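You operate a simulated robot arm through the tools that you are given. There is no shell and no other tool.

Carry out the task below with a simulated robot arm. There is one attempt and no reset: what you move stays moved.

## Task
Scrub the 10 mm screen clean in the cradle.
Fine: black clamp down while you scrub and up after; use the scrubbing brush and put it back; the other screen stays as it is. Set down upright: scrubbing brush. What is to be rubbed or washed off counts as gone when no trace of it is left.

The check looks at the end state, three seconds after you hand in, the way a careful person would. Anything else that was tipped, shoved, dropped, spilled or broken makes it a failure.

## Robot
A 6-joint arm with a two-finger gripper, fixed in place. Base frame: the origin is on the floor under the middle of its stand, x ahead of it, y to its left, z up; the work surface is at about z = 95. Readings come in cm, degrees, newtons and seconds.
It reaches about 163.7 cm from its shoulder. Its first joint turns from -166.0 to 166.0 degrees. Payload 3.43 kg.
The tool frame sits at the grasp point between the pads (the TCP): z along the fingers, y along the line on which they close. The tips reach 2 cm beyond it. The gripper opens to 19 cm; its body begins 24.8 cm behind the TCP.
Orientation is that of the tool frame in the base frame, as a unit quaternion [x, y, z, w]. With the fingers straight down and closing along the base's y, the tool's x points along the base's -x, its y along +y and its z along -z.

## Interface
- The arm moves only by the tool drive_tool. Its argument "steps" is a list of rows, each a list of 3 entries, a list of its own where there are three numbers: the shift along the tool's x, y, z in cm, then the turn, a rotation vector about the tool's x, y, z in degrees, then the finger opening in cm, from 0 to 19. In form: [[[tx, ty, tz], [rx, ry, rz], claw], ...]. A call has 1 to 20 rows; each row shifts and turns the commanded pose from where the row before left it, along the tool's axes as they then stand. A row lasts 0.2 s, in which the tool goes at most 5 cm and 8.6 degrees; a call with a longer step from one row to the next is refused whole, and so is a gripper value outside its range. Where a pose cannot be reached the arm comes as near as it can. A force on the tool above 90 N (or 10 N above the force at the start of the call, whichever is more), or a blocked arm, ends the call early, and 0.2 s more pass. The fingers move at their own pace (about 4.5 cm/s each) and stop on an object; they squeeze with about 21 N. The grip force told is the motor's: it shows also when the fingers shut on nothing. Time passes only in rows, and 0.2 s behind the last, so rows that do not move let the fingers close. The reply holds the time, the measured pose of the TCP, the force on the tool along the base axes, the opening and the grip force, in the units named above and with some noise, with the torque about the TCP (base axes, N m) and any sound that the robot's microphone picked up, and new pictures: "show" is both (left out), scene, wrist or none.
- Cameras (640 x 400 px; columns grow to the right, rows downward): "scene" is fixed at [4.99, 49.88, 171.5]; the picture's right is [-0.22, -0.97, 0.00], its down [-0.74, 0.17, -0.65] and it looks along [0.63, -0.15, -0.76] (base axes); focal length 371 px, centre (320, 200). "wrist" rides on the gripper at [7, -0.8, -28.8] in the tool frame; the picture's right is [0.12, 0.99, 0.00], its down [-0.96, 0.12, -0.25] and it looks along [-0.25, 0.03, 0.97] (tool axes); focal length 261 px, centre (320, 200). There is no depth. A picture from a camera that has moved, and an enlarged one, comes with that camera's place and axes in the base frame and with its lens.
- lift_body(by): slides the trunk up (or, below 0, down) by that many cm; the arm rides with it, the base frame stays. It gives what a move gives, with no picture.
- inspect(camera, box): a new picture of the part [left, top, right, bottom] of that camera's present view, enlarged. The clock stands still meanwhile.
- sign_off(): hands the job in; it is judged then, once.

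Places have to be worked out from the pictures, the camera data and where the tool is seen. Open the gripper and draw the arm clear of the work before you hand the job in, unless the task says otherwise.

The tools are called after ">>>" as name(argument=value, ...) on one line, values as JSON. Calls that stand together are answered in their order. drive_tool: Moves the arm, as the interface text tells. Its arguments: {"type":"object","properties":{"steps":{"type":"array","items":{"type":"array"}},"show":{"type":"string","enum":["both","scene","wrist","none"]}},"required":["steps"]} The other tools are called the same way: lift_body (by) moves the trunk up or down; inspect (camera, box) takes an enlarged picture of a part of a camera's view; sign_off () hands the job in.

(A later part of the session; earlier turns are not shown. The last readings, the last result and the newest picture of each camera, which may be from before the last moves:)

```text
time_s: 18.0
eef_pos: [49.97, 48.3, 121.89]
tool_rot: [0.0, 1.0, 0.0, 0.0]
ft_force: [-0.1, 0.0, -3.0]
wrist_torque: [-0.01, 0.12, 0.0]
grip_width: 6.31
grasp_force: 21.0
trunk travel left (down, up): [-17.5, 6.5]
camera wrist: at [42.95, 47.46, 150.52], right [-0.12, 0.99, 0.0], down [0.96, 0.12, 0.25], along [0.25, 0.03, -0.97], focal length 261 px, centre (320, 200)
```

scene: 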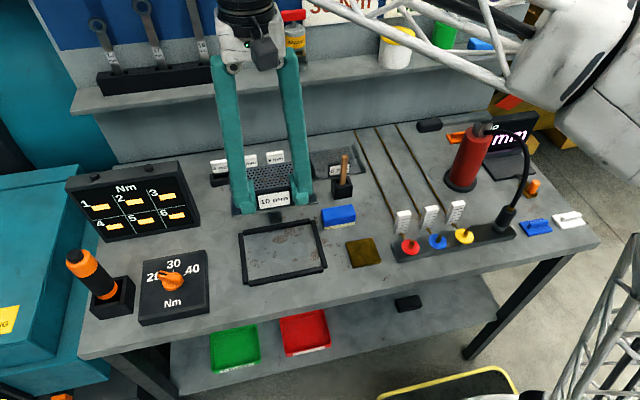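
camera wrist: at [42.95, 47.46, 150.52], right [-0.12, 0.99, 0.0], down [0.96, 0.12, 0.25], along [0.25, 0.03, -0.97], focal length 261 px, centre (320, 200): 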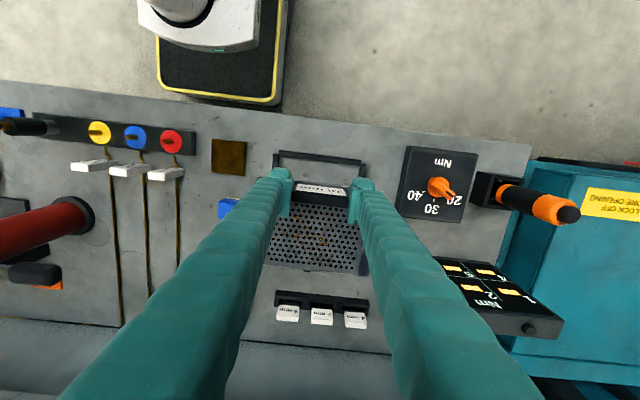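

I lower to z 104 and check the alignment of the plate with the cradle bars.

>>> drive_tool(steps=[[[0, 0, 1.2], [0, 0, 0], 3], [[0, 0, 2.4], [0, 0, 0], 3], [[0, 0, 2.6], [0, 0, 0], 3], [[0, 0, 2.6], [0, 0, 0], 3], [[0, 0, 2.6], [0, 0, 0], 3], [[0, 0, 2.6], [0, 0, 0], 3], [[0, 0, 2.4], [0, 0, 0], 3], [[0, -0.1, 1.4], [0, 0, 0], 3], [[0, 0, 0], [0, 0, 0], 3], [[0, 0, 0], [0, 0, 0], 3]], show="both")

>>> inspect(camera="scene", box=[225, 180, 345, 290])

>>> inspect(camera="wrist", box=[230, 130, 430, 290])

```text
time_s: 20.2
eef_pos: [50.02, 48.11, 103.99]
tool_rot: [0.0, 1.0, 0.0, 0.0]
ft_force: [0.1, 0.3, -2.2]
wrist_torque: [0.02, 0.1, -0.02]
grip_width: 6.32
grasp_force: 20.6
trunk travel left (down, up): [-17.5, 6.5]
camera wrist: at [42.98, 47.36, 132.72], right [-0.12, 0.99, 0.0], down [0.96, 0.12, 0.25], along [0.25, 0.03, -0.97], focal length 261 px, centre (320, 200)
```

scene: 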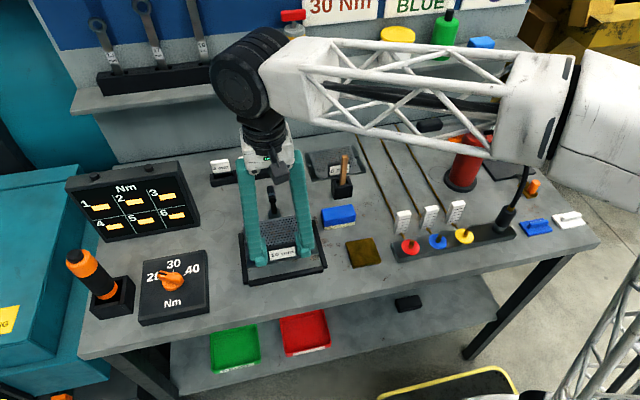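
wrist: 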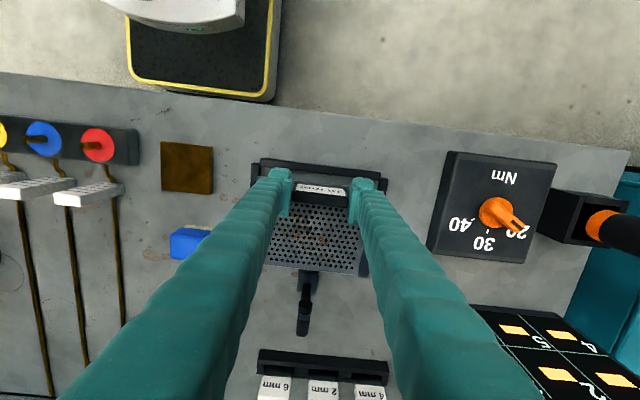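

```text
3.64 times, centred on (285, 235) of scene
camera zoom: at [4.99, 49.88, 171.5], right [-0.22, -0.97, 0.0], down [-0.74, 0.17, -0.65], along [0.63, -0.15, -0.76], focal length 1350 px, centre (447, 73)
```

zoom: 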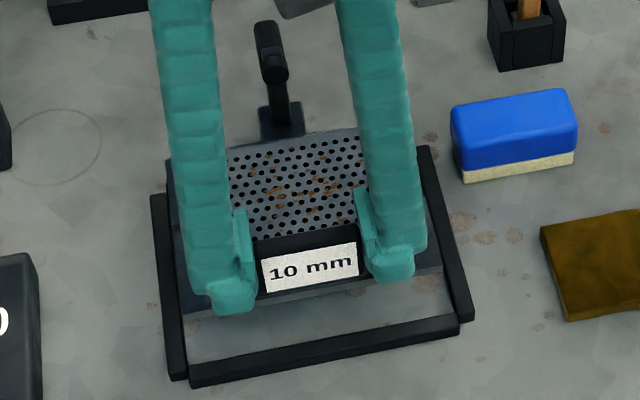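

```text
2.50 times, centred on (330, 210) of wrist
camera zoom: at [42.98, 47.36, 132.72], right [-0.12, 0.99, 0.0], down [0.96, 0.12, 0.25], along [0.25, 0.03, -0.97], focal length 652 px, centre (295, 175)
```

zoom: 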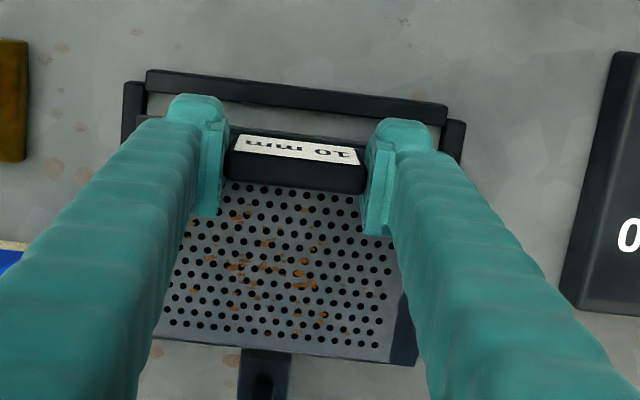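

The plate's front edge reads x 48.9 and the cradle opening centres at about 55.2–55.3, so I shift +0.35 in x and lower until the plate is just above the floor of the cradle.

>>> drive_tool(steps=[[[-0.35, 0.05, 0], [0, 0, 0], 3], [[0, 0, 0.8], [0, 0, 0], 3], [[0, 0, 1.2], [0, 0, 0], 3], [[0, 0, 0.9], [0, 0, 0], 3], [[0, 0, 0], [0, 0, 0], 3]], show="none")

>>> inspect(camera="scene", box=[225, 180, 345, 290])

>>> inspect(camera="wrist", box=[230, 130, 430, 290])

```text
time_s: 21.4
eef_pos: [50.36, 48.25, 101.13]
tool_rot: [0.0, 1.0, 0.0, 0.001]
ft_force: [0.0, 0.0, -2.2]
wrist_torque: [-0.01, 0.12, 0.02]
grip_width: 6.31
grasp_force: 21.1
trunk travel left (down, up): [-17.5, 6.5]
```

```text
3.64 times, centred on (285, 235) of scene
camera zoom: at [4.99, 49.88, 171.5], right [-0.22, -0.97, 0.0], down [-0.74, 0.17, -0.65], along [0.63, -0.15, -0.76], focal length 1350 px, centre (447, 73)
```

zoom: 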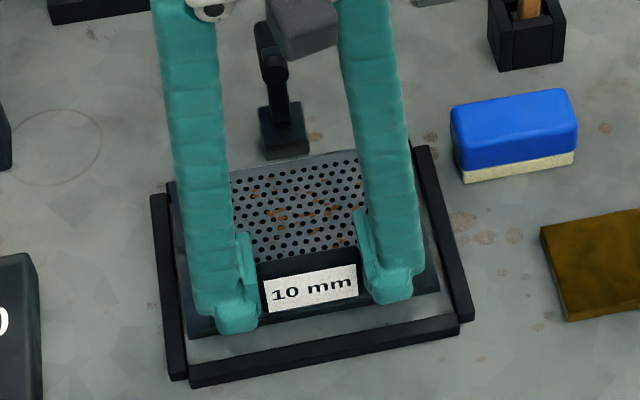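

```text
2.50 times, centred on (330, 210) of wrist
camera zoom: at [43.36, 47.46, 129.81], right [-0.12, 0.99, 0.0], down [0.96, 0.12, 0.25], along [0.25, 0.03, -0.97], focal length 652 px, centre (295, 175)
```

zoom: 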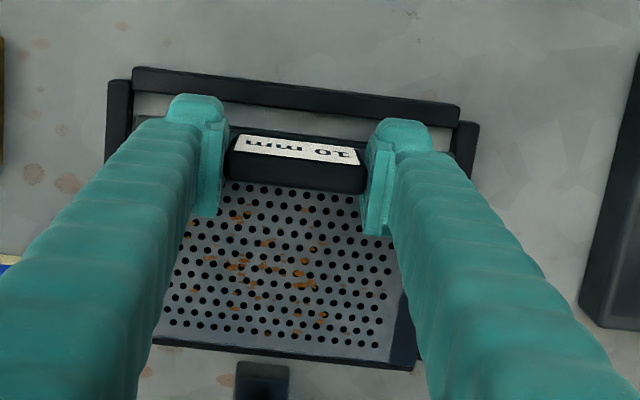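

The gaps look good all round (about 1 cm in front, 0.5 behind). I nudge back 0.15 and lower the rest, slowly, watching the force.

>>> drive_tool(steps=[[[0.15, 0, 0.5], [0, 0, 0], 3], [[0, 0, 0.6], [0, 0, 0], 3], [[0, 0, 0.5], [0, 0, 0], 3], [[0, 0, 0], [0, 0, 0], 3], [[0, 0, 0], [0, 0, 0], 3]], show="none")

>>> inspect(camera="scene", box=[225, 180, 345, 290])

>>> inspect(camera="wrist", box=[230, 130, 430, 290])

```text
time_s: 22.6
eef_pos: [50.15, 48.22, 99.49]
tool_rot: [0.0, 1.0, 0.0, -0.001]
ft_force: [-0.8, 0.9, -2.6]
wrist_torque: [0.01, 0.09, 0.03]
grip_width: 6.32
grasp_force: 20.6
trunk travel left (down, up): [-17.5, 6.5]
```

```text
3.64 times, centred on (285, 235) of scene
camera zoom: at [4.99, 49.88, 171.5], right [-0.22, -0.97, 0.0], down [-0.74, 0.17, -0.65], along [0.63, -0.15, -0.76], focal length 1350 px, centre (447, 73)
```

zoom: 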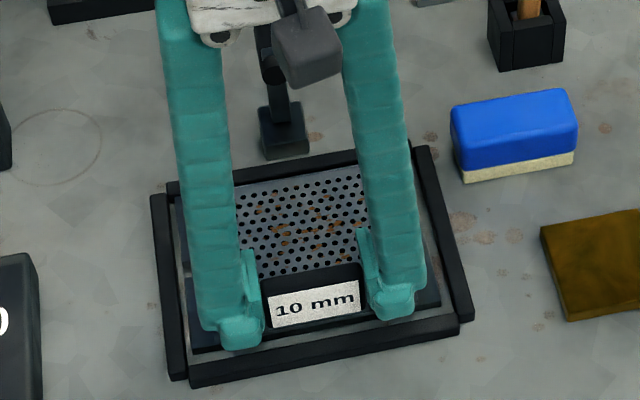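

```text
2.50 times, centred on (330, 210) of wrist
camera zoom: at [43.2, 47.4, 128.2], right [-0.12, 0.99, 0.0], down [0.96, 0.12, 0.25], along [0.25, 0.03, -0.97], focal length 652 px, centre (295, 175)
```

zoom: 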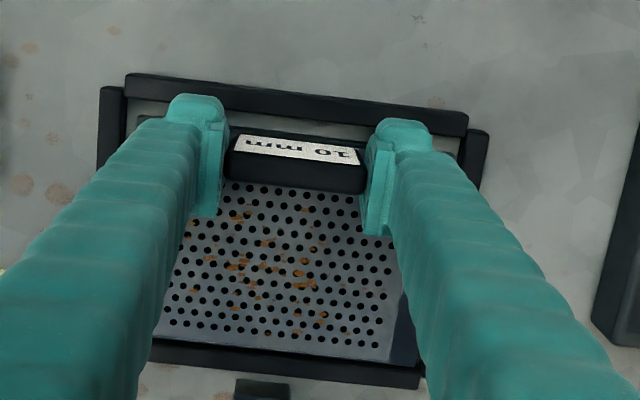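

The plate is inside the bars. I lower the last 0.65 cm, wait, and then open the fingers a little.

>>> drive_tool(steps=[[[0, 0, 0.3], [0, 0, 0], 3], [[0, 0, 0.3], [0, 0, 0], 3], [[0, 0, 0.05], [0, 0, 0], 3], [[0, 0, 0], [0, 0, 0], 3]], show="none")

>>> inspect(camera="wrist", box=[230, 130, 430, 290])

```text
time_s: 23.6
eef_pos: [50.05, 48.03, 98.88]
tool_rot: [0.0, 1.0, -0.001, -0.001]
ft_force: [0.0, -0.8, -1.3]
wrist_torque: [0.13, -0.1, -0.04]
grip_width: 6.3
grasp_force: 21.0
trunk travel left (down, up): [-17.5, 6.5]
```

```text
2.50 times, centred on (330, 210) of wrist
camera zoom: at [43.17, 47.39, 127.65], right [-0.12, 0.99, 0.0], down [0.96, 0.12, 0.25], along [0.25, 0.03, -0.97], focal length 652 px, centre (295, 175)
```

zoom: 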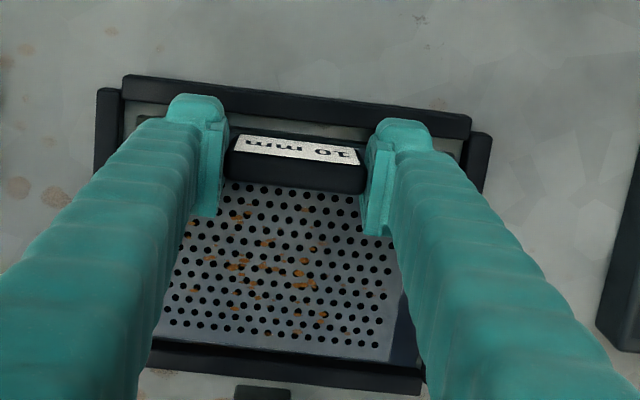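

The torque change shows the plate has touched down. I open to 9.5 and rise straight up.

>>> drive_tool(steps=[[[0, 0, 0], [0, 0, 0], 8], [[0, 0, 0], [0, 0, 0], 9.5], [[0, 0, 0], [0, 0, 0], 9.5], [[0, 0, -1.5], [0, 0, 0], 9.5], [[0, 0, -4], [0, 0, 0], 9.5], [[0, 0, -4.5], [0, 0, 0], 9.5], [[0, 0, -4.5], [0, 0, 0], 9.5], [[0, 0, -4.5], [0, 0, 0], 9.5], [[0, 0, 0], [0, 0, 0], 9.5]], show="both")

>>> inspect(camera="wrist", box=[230, 110, 430, 290])

>>> inspect(camera="scene", box=[225, 180, 345, 290])

```text
time_s: 25.6
eef_pos: [50.23, 48.2, 117.82]
tool_rot: [0.0, 1.0, 0.0, -0.001]
ft_force: [0.3, -0.1, 0.0]
wrist_torque: [0.01, 0.0, 0.01]
grip_width: 9.46
grasp_force: 0.1
trunk travel left (down, up): [-17.5, 6.5]
camera wrist: at [43.28, 47.48, 146.6], right [-0.12, 0.99, 0.0], down [0.96, 0.12, 0.25], along [0.25, 0.03, -0.97], focal length 261 px, centre (320, 200)
```

scene: 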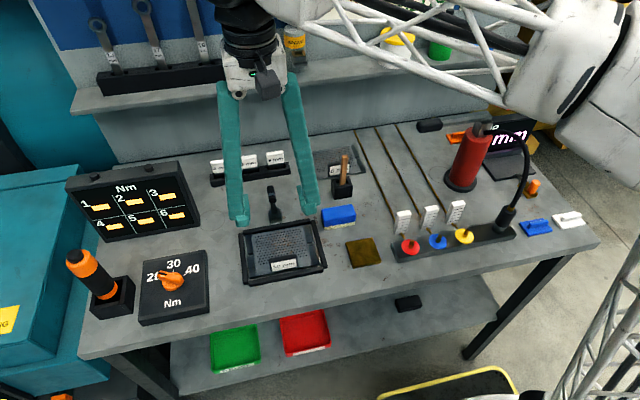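
wrist: 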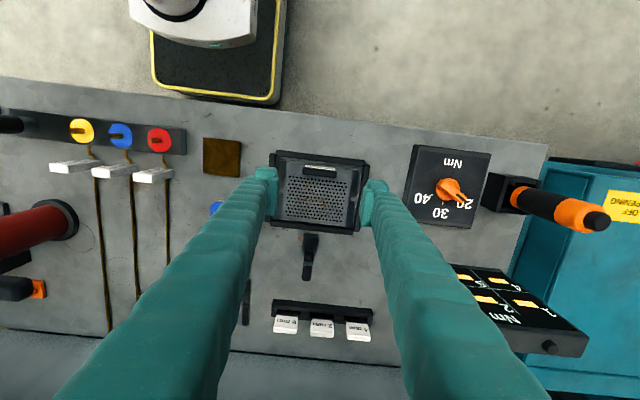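

```text
2.22 times, centred on (330, 200) of wrist
camera zoom: at [43.28, 47.48, 146.6], right [-0.12, 0.99, 0.0], down [0.96, 0.12, 0.25], along [0.25, 0.03, -0.97], focal length 579 px, centre (298, 200)
```

zoom: 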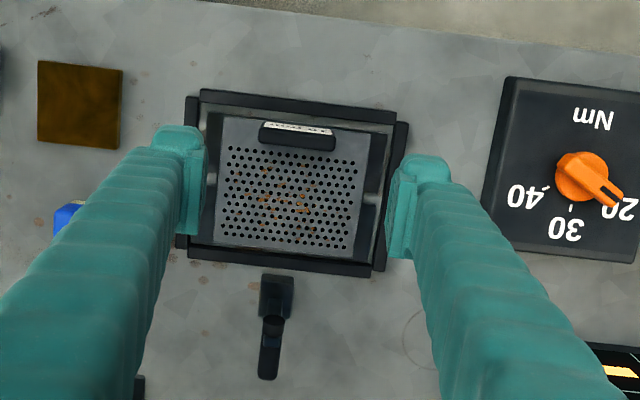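

```text
3.64 times, centred on (285, 235) of scene
camera zoom: at [4.99, 49.88, 171.5], right [-0.22, -0.97, 0.0], down [-0.74, 0.17, -0.65], along [0.63, -0.15, -0.76], focal length 1350 px, centre (447, 73)
```

zoom: 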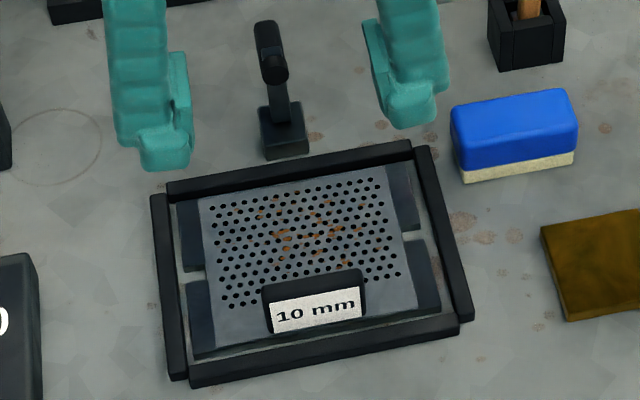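

The 10 mm screen rests flat inside the cradle. Next the clamp: its stem rises at about (65.6, 48.1) with the pad facing −x at z 103 and the handle reaching back to x 71, so I close the fingers, go behind it and come down at x 75 to push it over.

>>> drive_tool(steps=[[[-4, 0, -1], [0, 0, 0], 5], [[-4.5, 0, 0], [0, 0, 0], 2], [[-4.5, 0, 0], [0, 0, 0], 0], [[-4.5, 0, 0], [0, 0, 0], 0], [[-4.5, 0, 0], [0, 0, 0], 0], [[-2.8, -0.1, 0], [0, 0, 0], 0], [[0, 0, 0], [0, 0, 0], 0], [[0, 0, 4], [0, 0, 0], 0], [[0, 0, 4], [0, 0, 0], 0], [[0, 0, 2], [0, 0, 0], 0], [[0, 0, 0], [0, 0, 0], 0]], show="both")

>>> inspect(camera="wrist", box=[250, 90, 410, 230])

>>> inspect(camera="scene", box=[215, 120, 345, 250])

```text
time_s: 28.0
eef_pos: [75.29, 48.21, 108.85]
tool_rot: [0.0, 1.0, 0.0, -0.001]
ft_force: [-0.5, 0.1, -0.4]
wrist_torque: [0.02, 0.0, 0.0]
grip_width: 0.02
grasp_force: 21.1
trunk travel left (down, up): [-17.5, 6.5]
camera wrist: at [68.14, 47.42, 137.55], right [-0.12, 0.99, 0.0], down [0.96, 0.12, 0.25], along [0.25, 0.03, -0.97], focal length 261 px, centre (320, 200)
```

scene: 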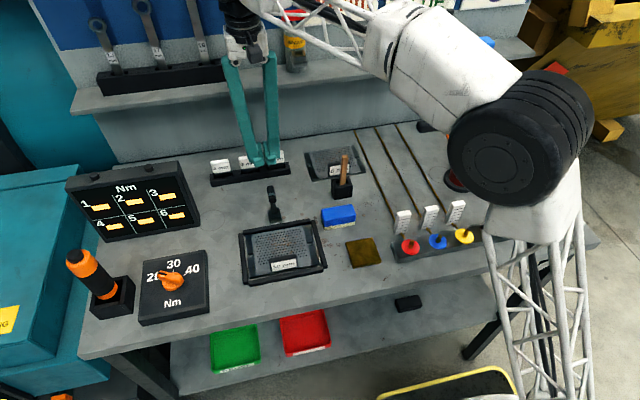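
wrist: 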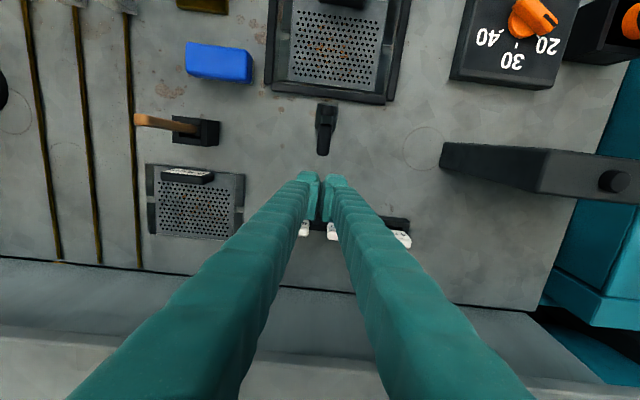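

```text
2.86 times, centred on (330, 160) of wrist
camera zoom: at [68.14, 47.42, 137.55], right [-0.12, 0.99, 0.0], down [0.96, 0.12, 0.25], along [0.25, 0.03, -0.97], focal length 745 px, centre (291, 314)
```

zoom: 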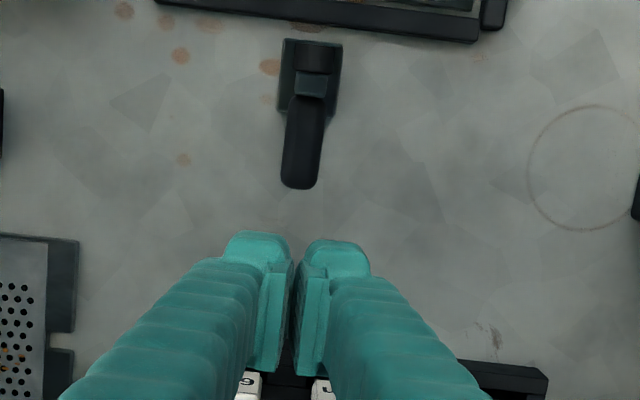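

```text
3.08 times, centred on (280, 185) of scene
camera zoom: at [4.99, 49.88, 171.5], right [-0.22, -0.97, 0.0], down [-0.74, 0.17, -0.65], along [0.63, -0.15, -0.76], focal length 1143 px, centre (443, 246)
```

zoom: 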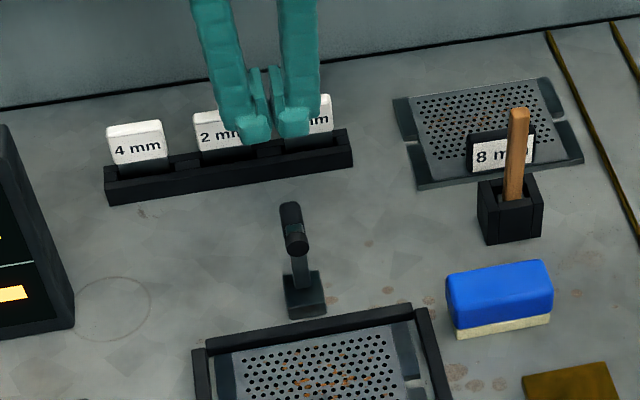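

The closed fingers stand between the handle's end (x 71.1) and the number rack (x 80). I go down to z 101.6 and push −x slowly for the first part, then look.

>>> drive_tool(steps=[[[0, -0.1, 2.5], [0, 0, 0], 0], [[0, 0, 2.5], [0, 0, 0], 0], [[0, 0, 2.3], [0, 0, 0], 0], [[0, 0, 0], [0, 0, 0], 0], [[1, 0, 0], [0, 0, 0], 0], [[1, 0, 0], [0, 0, 0], 0], [[1, 0, 0], [0, 0, 0], 0], [[1, 0, 0], [0, 0, 0], 0], [[1, 0, 0], [0, 0, 0], 0], [[0, 0, 0], [0, 0, 0], 0]], show="both")

>>> inspect(camera="scene", box=[215, 140, 345, 270])

>>> inspect(camera="wrist", box=[250, 90, 410, 230])

```text
time_s: 30.2
eef_pos: [69.88, 48.07, 101.53]
tool_rot: [0.0, 1.0, 0.0, 0.0]
ft_force: [0.7, 0.0, 0.3]
wrist_torque: [0.0, 0.0, 0.02]
grip_width: 0.02
grasp_force: 34.4
trunk travel left (down, up): [-17.5, 6.5]
camera wrist: at [62.9, 47.18, 130.29], right [-0.12, 0.99, 0.0], down [0.96, 0.12, 0.25], along [0.25, 0.03, -0.97], focal length 261 px, centre (320, 200)
```

scene: 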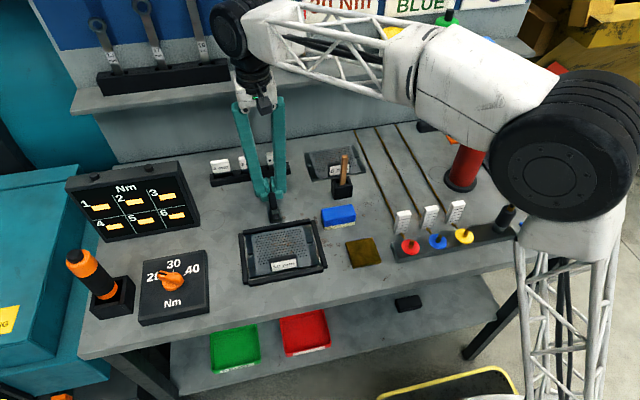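
wrist: 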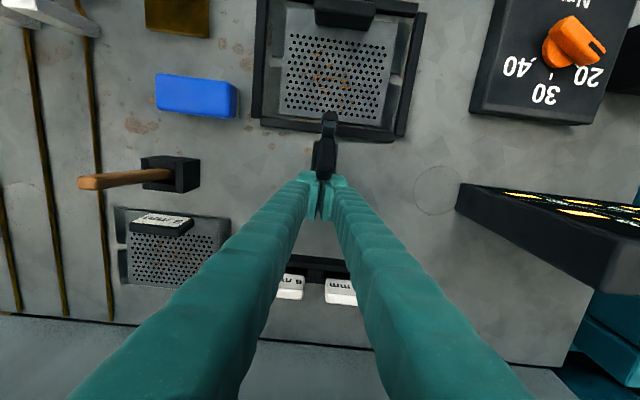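

```text
3.08 times, centred on (280, 205) of scene
camera zoom: at [4.99, 49.88, 171.5], right [-0.22, -0.97, 0.0], down [-0.74, 0.17, -0.65], along [0.63, -0.15, -0.76], focal length 1143 px, centre (443, 185)
```

zoom: 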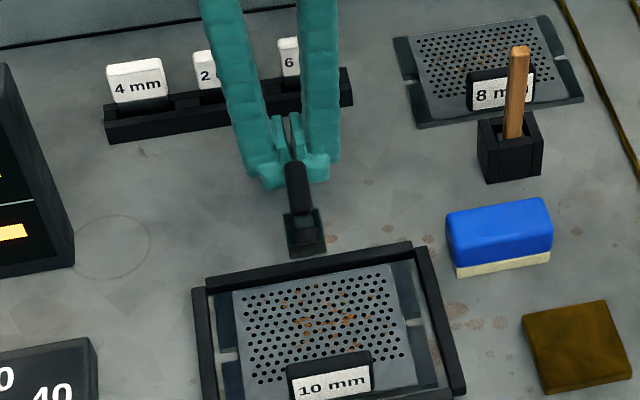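

```text
2.86 times, centred on (330, 160) of wrist
camera zoom: at [62.9, 47.18, 130.29], right [-0.12, 0.99, 0.0], down [0.96, 0.12, 0.25], along [0.25, 0.03, -0.97], focal length 745 px, centre (291, 314)
```

zoom: 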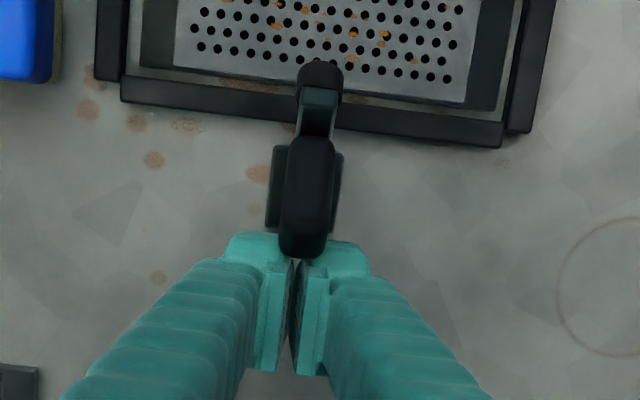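

The clamp is tipping over as hoped, with almost no force. I push on by steps of 0.8 cm and look again.

>>> drive_tool(steps=[[[0.8, 0, 0], [0, 0, 0], 0], [[0.8, 0, 0], [0, 0, 0], 0], [[0.8, 0, 0], [0, 0, 0], 0], [[0.8, 0, 0], [0, 0, 0], 0], [[0, 0, 0], [0, 0, 0], 0]], show="none")

>>> inspect(camera="scene", box=[215, 140, 345, 270])

>>> inspect(camera="wrist", box=[250, 90, 410, 230])

```text
time_s: 31.4
eef_pos: [66.69, 47.95, 101.64]
tool_rot: [0.001, 1.0, 0.0, -0.001]
ft_force: [0.2, -1.1, 0.8]
wrist_torque: [-0.03, -0.02, -0.02]
grip_width: 0.0
grasp_force: 34.2
trunk travel left (down, up): [-17.5, 6.5]
```

```text
3.08 times, centred on (280, 205) of scene
camera zoom: at [4.99, 49.88, 171.5], right [-0.22, -0.97, 0.0], down [-0.74, 0.17, -0.65], along [0.63, -0.15, -0.76], focal length 1143 px, centre (443, 185)
```

zoom: 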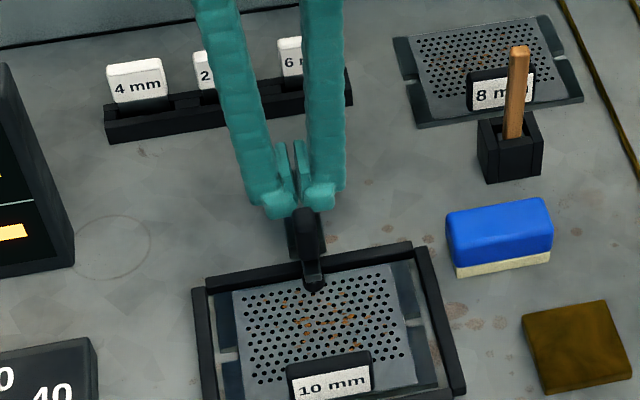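

```text
2.86 times, centred on (330, 160) of wrist
camera zoom: at [59.77, 47.28, 130.28], right [-0.12, 0.99, 0.0], down [0.96, 0.12, 0.25], along [0.25, 0.03, -0.97], focal length 745 px, centre (291, 314)
```

zoom: 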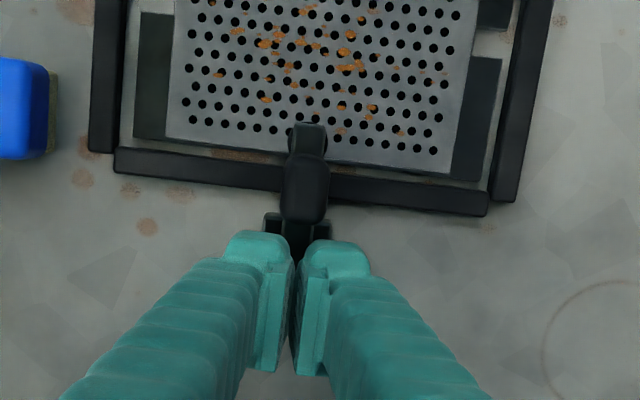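

The pad now lies at the plate's back edge. I keep pushing gently to see whether it is fully down (the force should rise).

>>> drive_tool(steps=[[[0.4, 0, 0], [0, 0, 0], 0], [[0.4, 0, 0], [0, 0, 0], 0], [[0.3, 0, 0], [0, 0, 0], 0], [[0, 0, 0], [0, 0, 0], 0]], show="none")

>>> inspect(camera="scene", box=[255, 170, 325, 250])

>>> inspect(camera="wrist", box=[250, 90, 410, 230])

```text
time_s: 32.4
eef_pos: [65.71, 48.04, 101.72]
tool_rot: [0.0, 1.0, -0.001, 0.001]
ft_force: [7.1, 2.4, 2.3]
wrist_torque: [0.03, -0.02, -0.11]
grip_width: 0.0
grasp_force: 34.5
trunk travel left (down, up): [-17.5, 6.5]
```

```text
5.00 times, centred on (290, 210) of scene
camera zoom: at [4.99, 49.88, 171.5], right [-0.22, -0.97, 0.0], down [-0.74, 0.17, -0.65], along [0.63, -0.15, -0.76], focal length 1857 px, centre (470, 150)
```

zoom: 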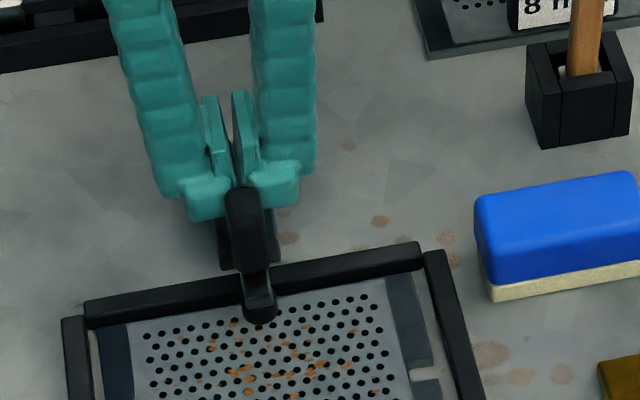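

```text
2.86 times, centred on (330, 160) of wrist
camera zoom: at [58.76, 47.19, 130.31], right [-0.12, 0.99, 0.0], down [0.96, 0.12, 0.25], along [0.25, 0.03, -0.97], focal length 745 px, centre (291, 314)
```

zoom: 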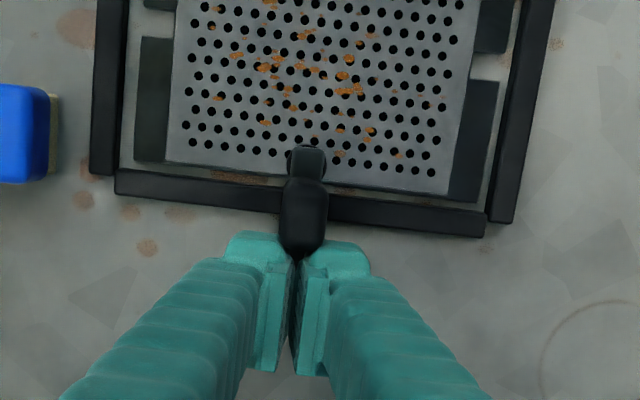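

The force has risen to about 7 N, so the clamp is against its stop with the pad on the plate's back edge. I back off and rise, then check that the clamp stays down.

>>> drive_tool(steps=[[[-0.8, 0, 0], [0, 0, 0], 0], [[-1.5, 0, 0], [0, 0, 0], 0], [[-2, 0, 0], [0, 0, 0], 0], [[0, 0, -3], [0, 0, 0], 0], [[0, 0, -4.5], [0, 0, 0], 0], [[0, 0, -4.5], [0, 0, 0], 0], [[0, 0, -4.5], [0, 0, 0], 0], [[0, 0, -2], [0, 0, 0], 0], [[0, 0, 0], [0, 0, 0], 0]], show="both")

>>> inspect(camera="scene", box=[235, 180, 335, 290])

>>> inspect(camera="wrist", box=[230, 50, 430, 210])

```text
time_s: 34.4
eef_pos: [70.04, 47.91, 120.11]
tool_rot: [0.0, 1.0, 0.0, 0.0]
ft_force: [0.6, 0.7, -0.9]
wrist_torque: [-0.01, -0.03, 0.02]
grip_width: 0.0
grasp_force: 34.0
trunk travel left (down, up): [-17.5, 6.5]
camera wrist: at [63.03, 47.26, 148.81], right [-0.12, 0.99, 0.0], down [0.96, 0.12, 0.25], along [0.25, 0.03, -0.97], focal length 261 px, centre (320, 200)
```

scene: 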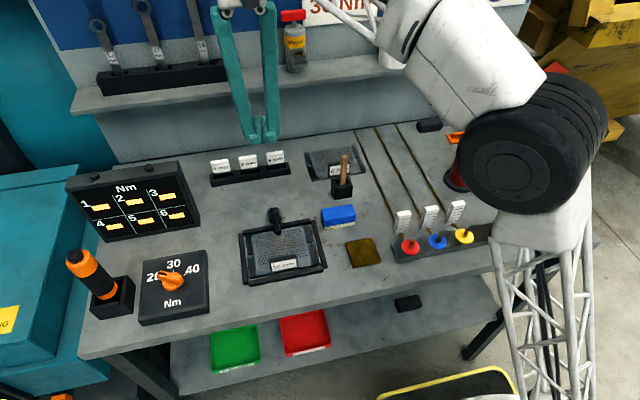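
wrist: 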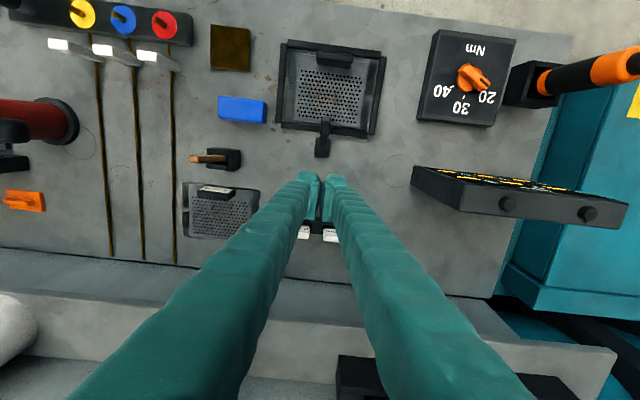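

```text
3.64 times, centred on (285, 235) of scene
camera zoom: at [4.99, 49.88, 171.5], right [-0.22, -0.97, 0.0], down [-0.74, 0.17, -0.65], along [0.63, -0.15, -0.76], focal length 1350 px, centre (447, 73)
```

zoom: 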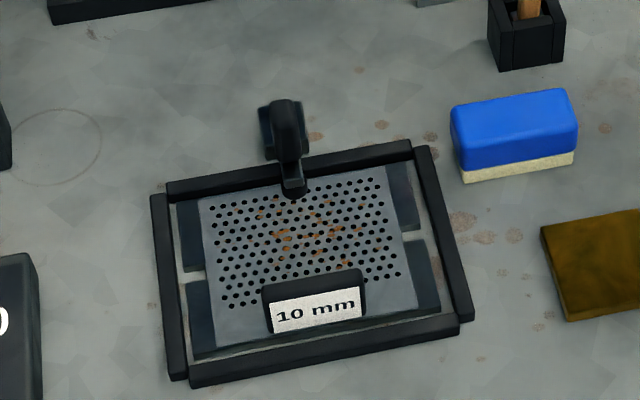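

```text
2.50 times, centred on (330, 130) of wrist
camera zoom: at [63.03, 47.26, 148.81], right [-0.12, 0.99, 0.0], down [0.96, 0.12, 0.25], along [0.25, 0.03, -0.97], focal length 652 px, centre (295, 375)
```

zoom: 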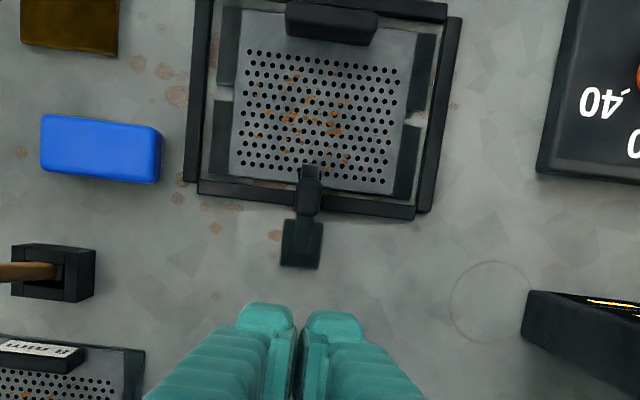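

The clamp stays down by itself. Now I move over the brush in its holder (about (69.7, 29.1)) with the fingers opened to 7 cm and look straight down at it.

>>> drive_tool(steps=[[[0, -2, -2], [0, 0, 0], 2], [[0, -4.5, 0], [0, 0, 0], 5], [[0, -4.5, 0], [0, 0, 0], 7], [[0, -4.5, 0], [0, 0, 0], 7], [[0.3, -3.3, 0], [0, 0, 0], 7], [[0, 0, 0], [0, 0, 0], 7]], show="both")

>>> inspect(camera="wrist", box=[270, 120, 390, 220])

>>> inspect(camera="scene", box=[310, 130, 380, 210])

```text
time_s: 35.8
eef_pos: [69.71, 28.99, 121.97]
tool_rot: [0.001, 1.0, 0.0, 0.0]
ft_force: [0.5, -1.1, 0.7]
wrist_torque: [0.02, -0.03, -0.03]
grip_width: 6.98
grasp_force: 0.0
trunk travel left (down, up): [-17.5, 6.5]
camera wrist: at [62.61, 28.33, 150.71], right [-0.12, 0.99, 0.0], down [0.96, 0.12, 0.25], along [0.25, 0.03, -0.97], focal length 261 px, centre (320, 200)
```

scene: 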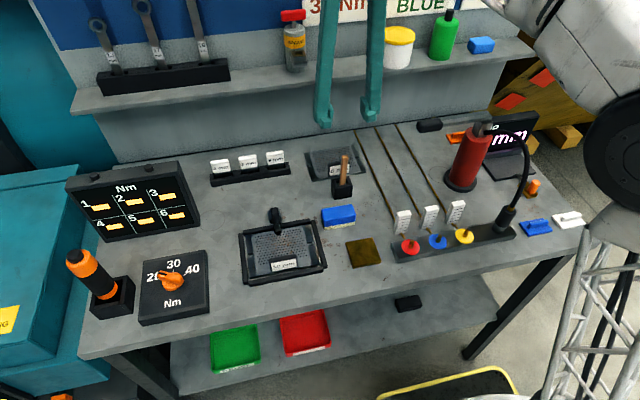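
wrist: 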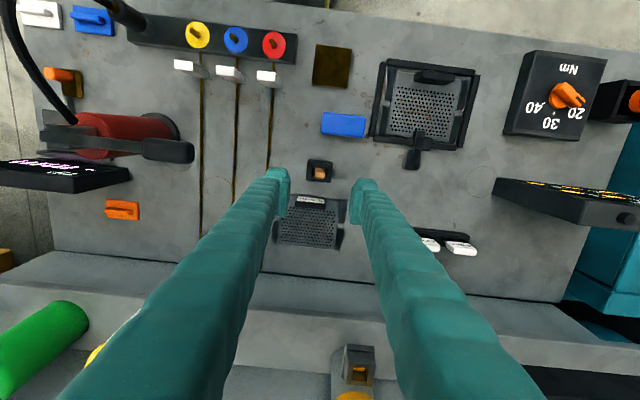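

```text
4.00 times, centred on (330, 170) of wrist
camera zoom: at [62.61, 28.33, 150.71], right [-0.12, 0.99, 0.0], down [0.96, 0.12, 0.25], along [0.25, 0.03, -0.97], focal length 1043 px, centre (280, 320)
```

zoom: 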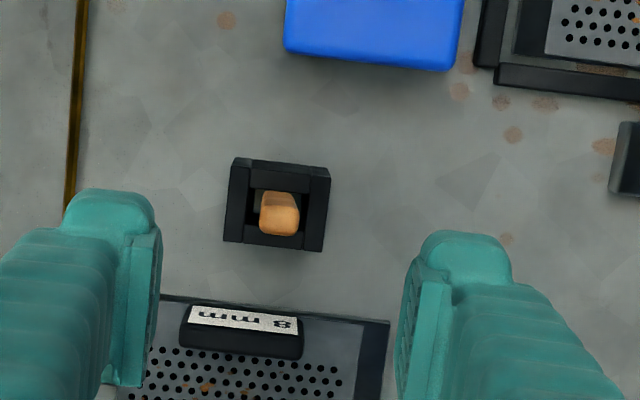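

```text
5.00 times, centred on (345, 170) of scene
camera zoom: at [4.99, 49.88, 171.5], right [-0.22, -0.97, 0.0], down [-0.74, 0.17, -0.65], along [0.63, -0.15, -0.76], focal length 1857 px, centre (195, 350)
```

zoom: 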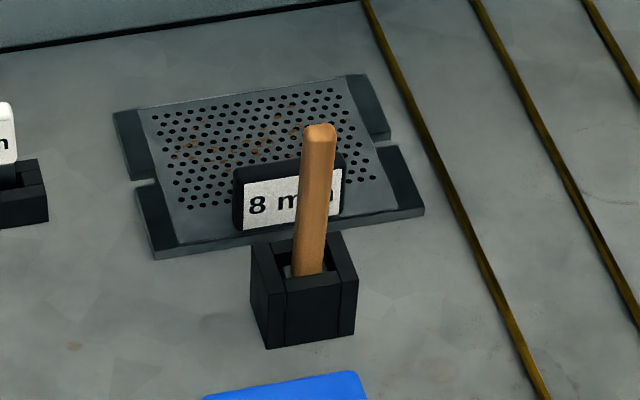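

The handle is a 1.5 cm square stick, upright at about (69.2, 29.05), with its top at z 110. I lower to z 107.5 around it and close.

>>> drive_tool(steps=[[[0.5, 0.05, 3], [0, 0, 0], 7], [[0, 0, 4], [0, 0, 0], 7], [[0, 0, 3], [0, 0, 0], 7], [[0, 0, 0], [0, 0, 0], 7]], show="both")

>>> inspect(camera="wrist", box=[260, 140, 380, 240])

>>> inspect(camera="scene", box=[300, 100, 390, 210])

```text
time_s: 36.8
eef_pos: [69.16, 28.93, 112.14]
tool_rot: [0.0, 1.0, 0.0, 0.001]
ft_force: [-0.1, 0.6, 0.1]
wrist_torque: [0.02, 0.02, 0.0]
grip_width: 6.97
grasp_force: 0.0
trunk travel left (down, up): [-17.5, 6.5]
camera wrist: at [62.2, 28.21, 140.86], right [-0.12, 0.99, 0.0], down [0.96, 0.12, 0.25], along [0.25, 0.03, -0.97], focal length 261 px, centre (320, 200)
```

scene: 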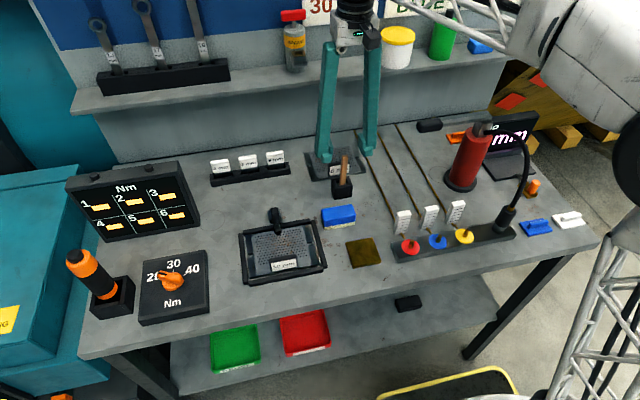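
wrist: 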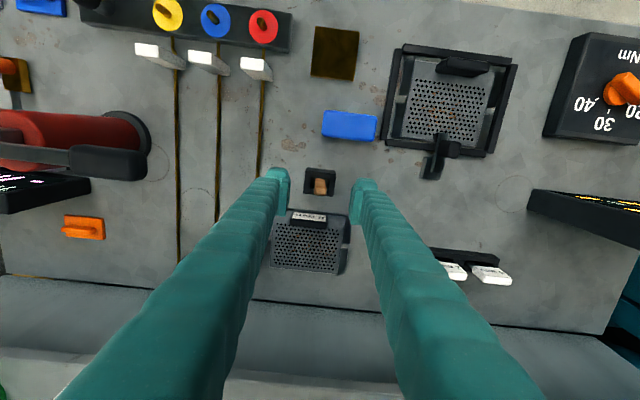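

```text
4.00 times, centred on (320, 190) of wrist
camera zoom: at [62.2, 28.21, 140.86], right [-0.12, 0.99, 0.0], down [0.96, 0.12, 0.25], along [0.25, 0.03, -0.97], focal length 1043 px, centre (320, 240)
```

zoom: 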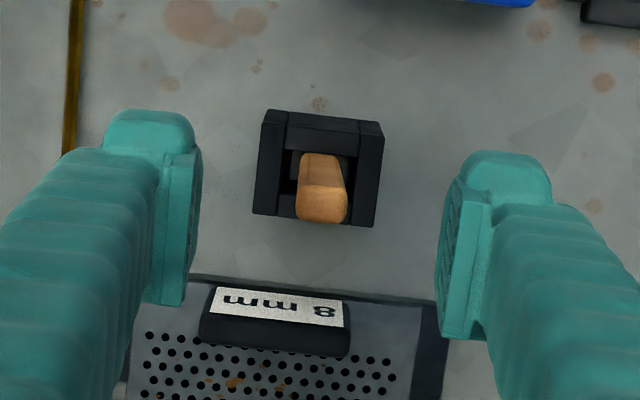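

```text
3.64 times, centred on (345, 155) of scene
camera zoom: at [4.99, 49.88, 171.5], right [-0.22, -0.97, 0.0], down [-0.74, 0.17, -0.65], along [0.63, -0.15, -0.76], focal length 1350 px, centre (229, 364)
```

zoom: 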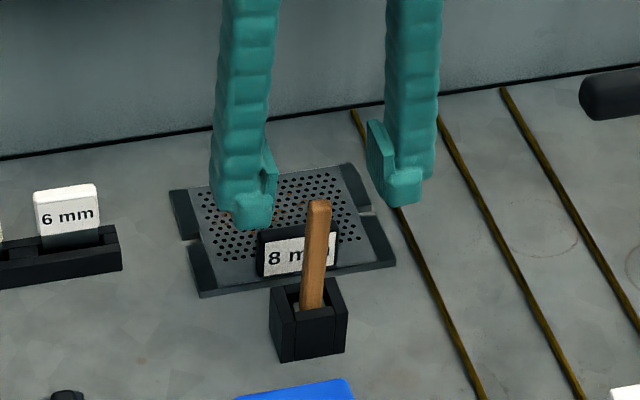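

The handle is centred at (69.1, 29.1). I go down another 4.6 cm and close on it.

>>> drive_tool(steps=[[[0.05, 0.05, 2], [0, 0, 0], 7], [[0, 0, 2], [0, 0, 0], 7], [[0, 0, 0.6], [0, 0, 0], 7], [[0, 0, 0], [0, 0, 0], 7], [[0, 0, 0], [0, 0, 0], 3], [[0, 0, 0], [0, 0, 0], 0], [[0, 0, 0], [0, 0, 0], 0], [[0, 0, 0], [0, 0, 0], 0], [[0, 0, 0], [0, 0, 0], 0]], show="both")

>>> inspect(camera="wrist", box=[260, 140, 380, 240])

>>> inspect(camera="scene", box=[300, 100, 390, 210])

```text
time_s: 38.8
eef_pos: [69.23, 29.06, 107.62]
tool_rot: [0.0, 1.0, 0.0, 0.0]
ft_force: [0.0, 0.0, -0.7]
wrist_torque: [0.0, -0.02, 0.0]
grip_width: 1.46
grasp_force: 21.4
trunk travel left (down, up): [-17.5, 6.5]
camera wrist: at [62.18, 28.43, 136.28], right [-0.12, 0.99, 0.0], down [0.96, 0.12, 0.25], along [0.25, 0.03, -0.97], focal length 261 px, centre (320, 200)
```

scene: 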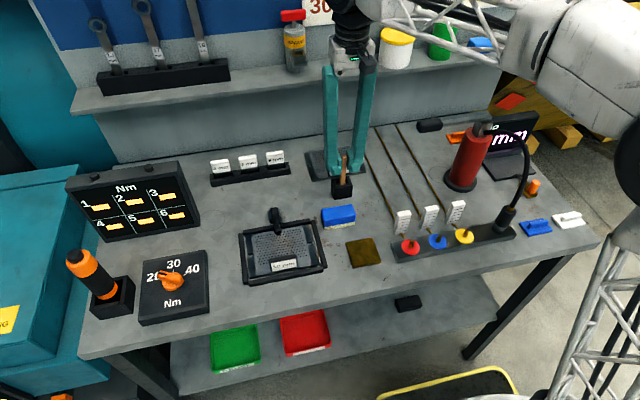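
wrist: 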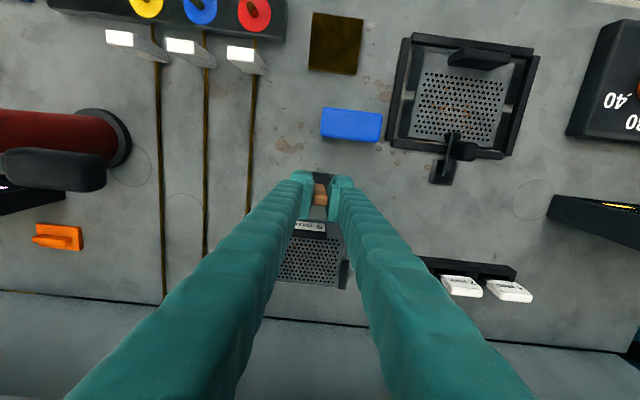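

```text
4.00 times, centred on (320, 190) of wrist
camera zoom: at [62.18, 28.43, 136.28], right [-0.12, 0.99, 0.0], down [0.96, 0.12, 0.25], along [0.25, 0.03, -0.97], focal length 1043 px, centre (320, 240)
```

zoom: 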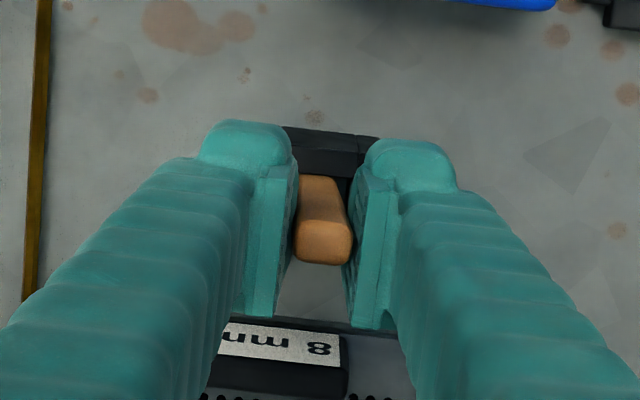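

```text
3.64 times, centred on (345, 155) of scene
camera zoom: at [4.99, 49.88, 171.5], right [-0.22, -0.97, 0.0], down [-0.74, 0.17, -0.65], along [0.63, -0.15, -0.76], focal length 1350 px, centre (229, 364)
```

zoom: 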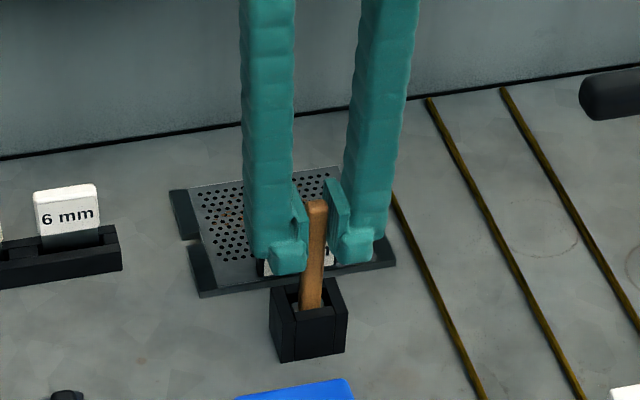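

The handle is held at 1.46 cm with 21 N. I lift it straight up out of the holder and look at its lower end.

>>> drive_tool(steps=[[[0, 0, -0.5], [0, 0, 0], 0], [[0, 0, -1], [0, 0, 0], 0], [[0, 0, -1.5], [0, 0, 0], 0], [[0, 0, -2], [0, 0, 0], 0], [[0, 0, -2], [0, 0, 0], 0], [[0, 0, -2], [0, 0, 0], 0], [[0, 0, -2], [0, 0, 0], 0], [[0, 0, -1], [0, 0, 0], 0], [[0, 0, 0], [0, 0, 0], 0]], show="both")

>>> inspect(camera="scene", box=[300, 80, 390, 210])

>>> inspect(camera="wrist", box=[260, 140, 380, 240])

```text
time_s: 40.8
eef_pos: [69.14, 29.18, 119.46]
tool_rot: [0.001, 1.0, 0.0, -0.001]
ft_force: [0.3, -0.1, -0.9]
wrist_torque: [-0.01, 0.01, 0.0]
grip_width: 1.46
grasp_force: 20.7
trunk travel left (down, up): [-17.5, 6.5]
camera wrist: at [62.09, 28.51, 148.17], right [-0.12, 0.99, 0.0], down [0.96, 0.12, 0.25], along [0.25, 0.03, -0.97], focal length 261 px, centre (320, 200)
```

scene: 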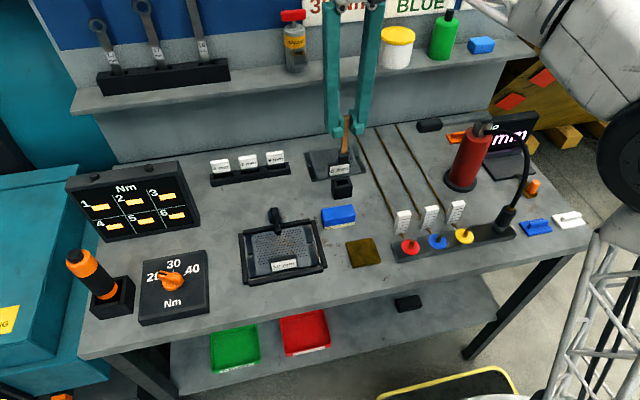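
wrist: 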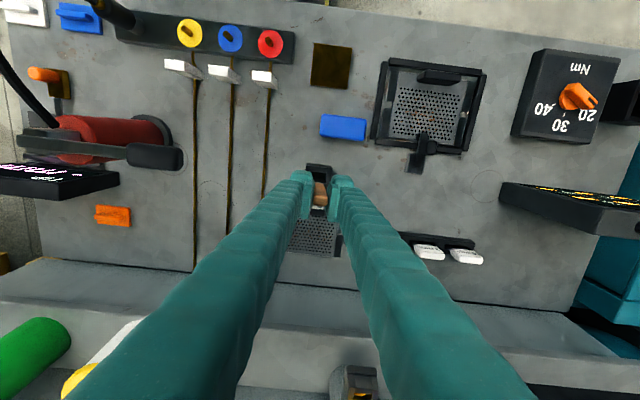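

```text
3.08 times, centred on (345, 145) of scene
camera zoom: at [4.99, 49.88, 171.5], right [-0.22, -0.97, 0.0], down [-0.74, 0.17, -0.65], along [0.63, -0.15, -0.76], focal length 1143 px, centre (243, 369)
```

zoom: 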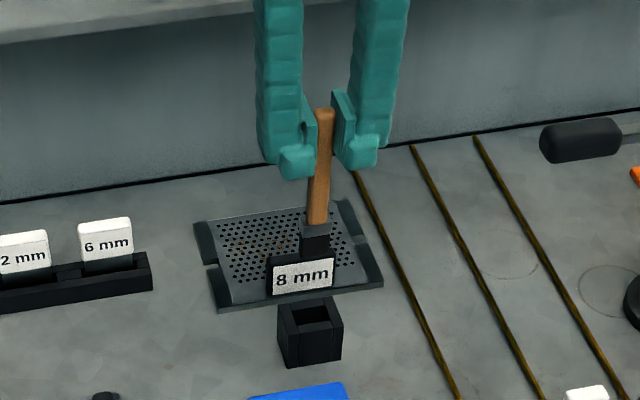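

```text
4.00 times, centred on (320, 190) of wrist
camera zoom: at [62.09, 28.51, 148.17], right [-0.12, 0.99, 0.0], down [0.96, 0.12, 0.25], along [0.25, 0.03, -0.97], focal length 1043 px, centre (320, 240)
```

zoom: 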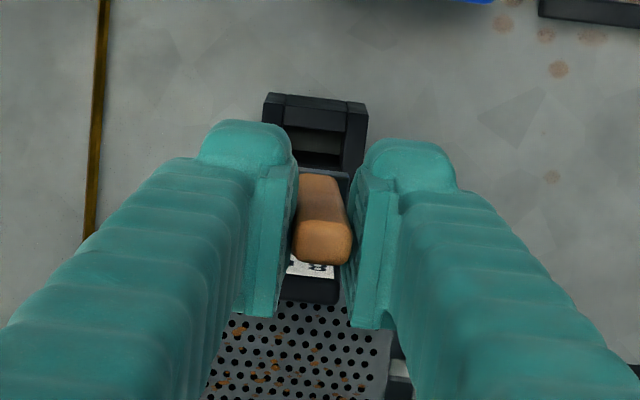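

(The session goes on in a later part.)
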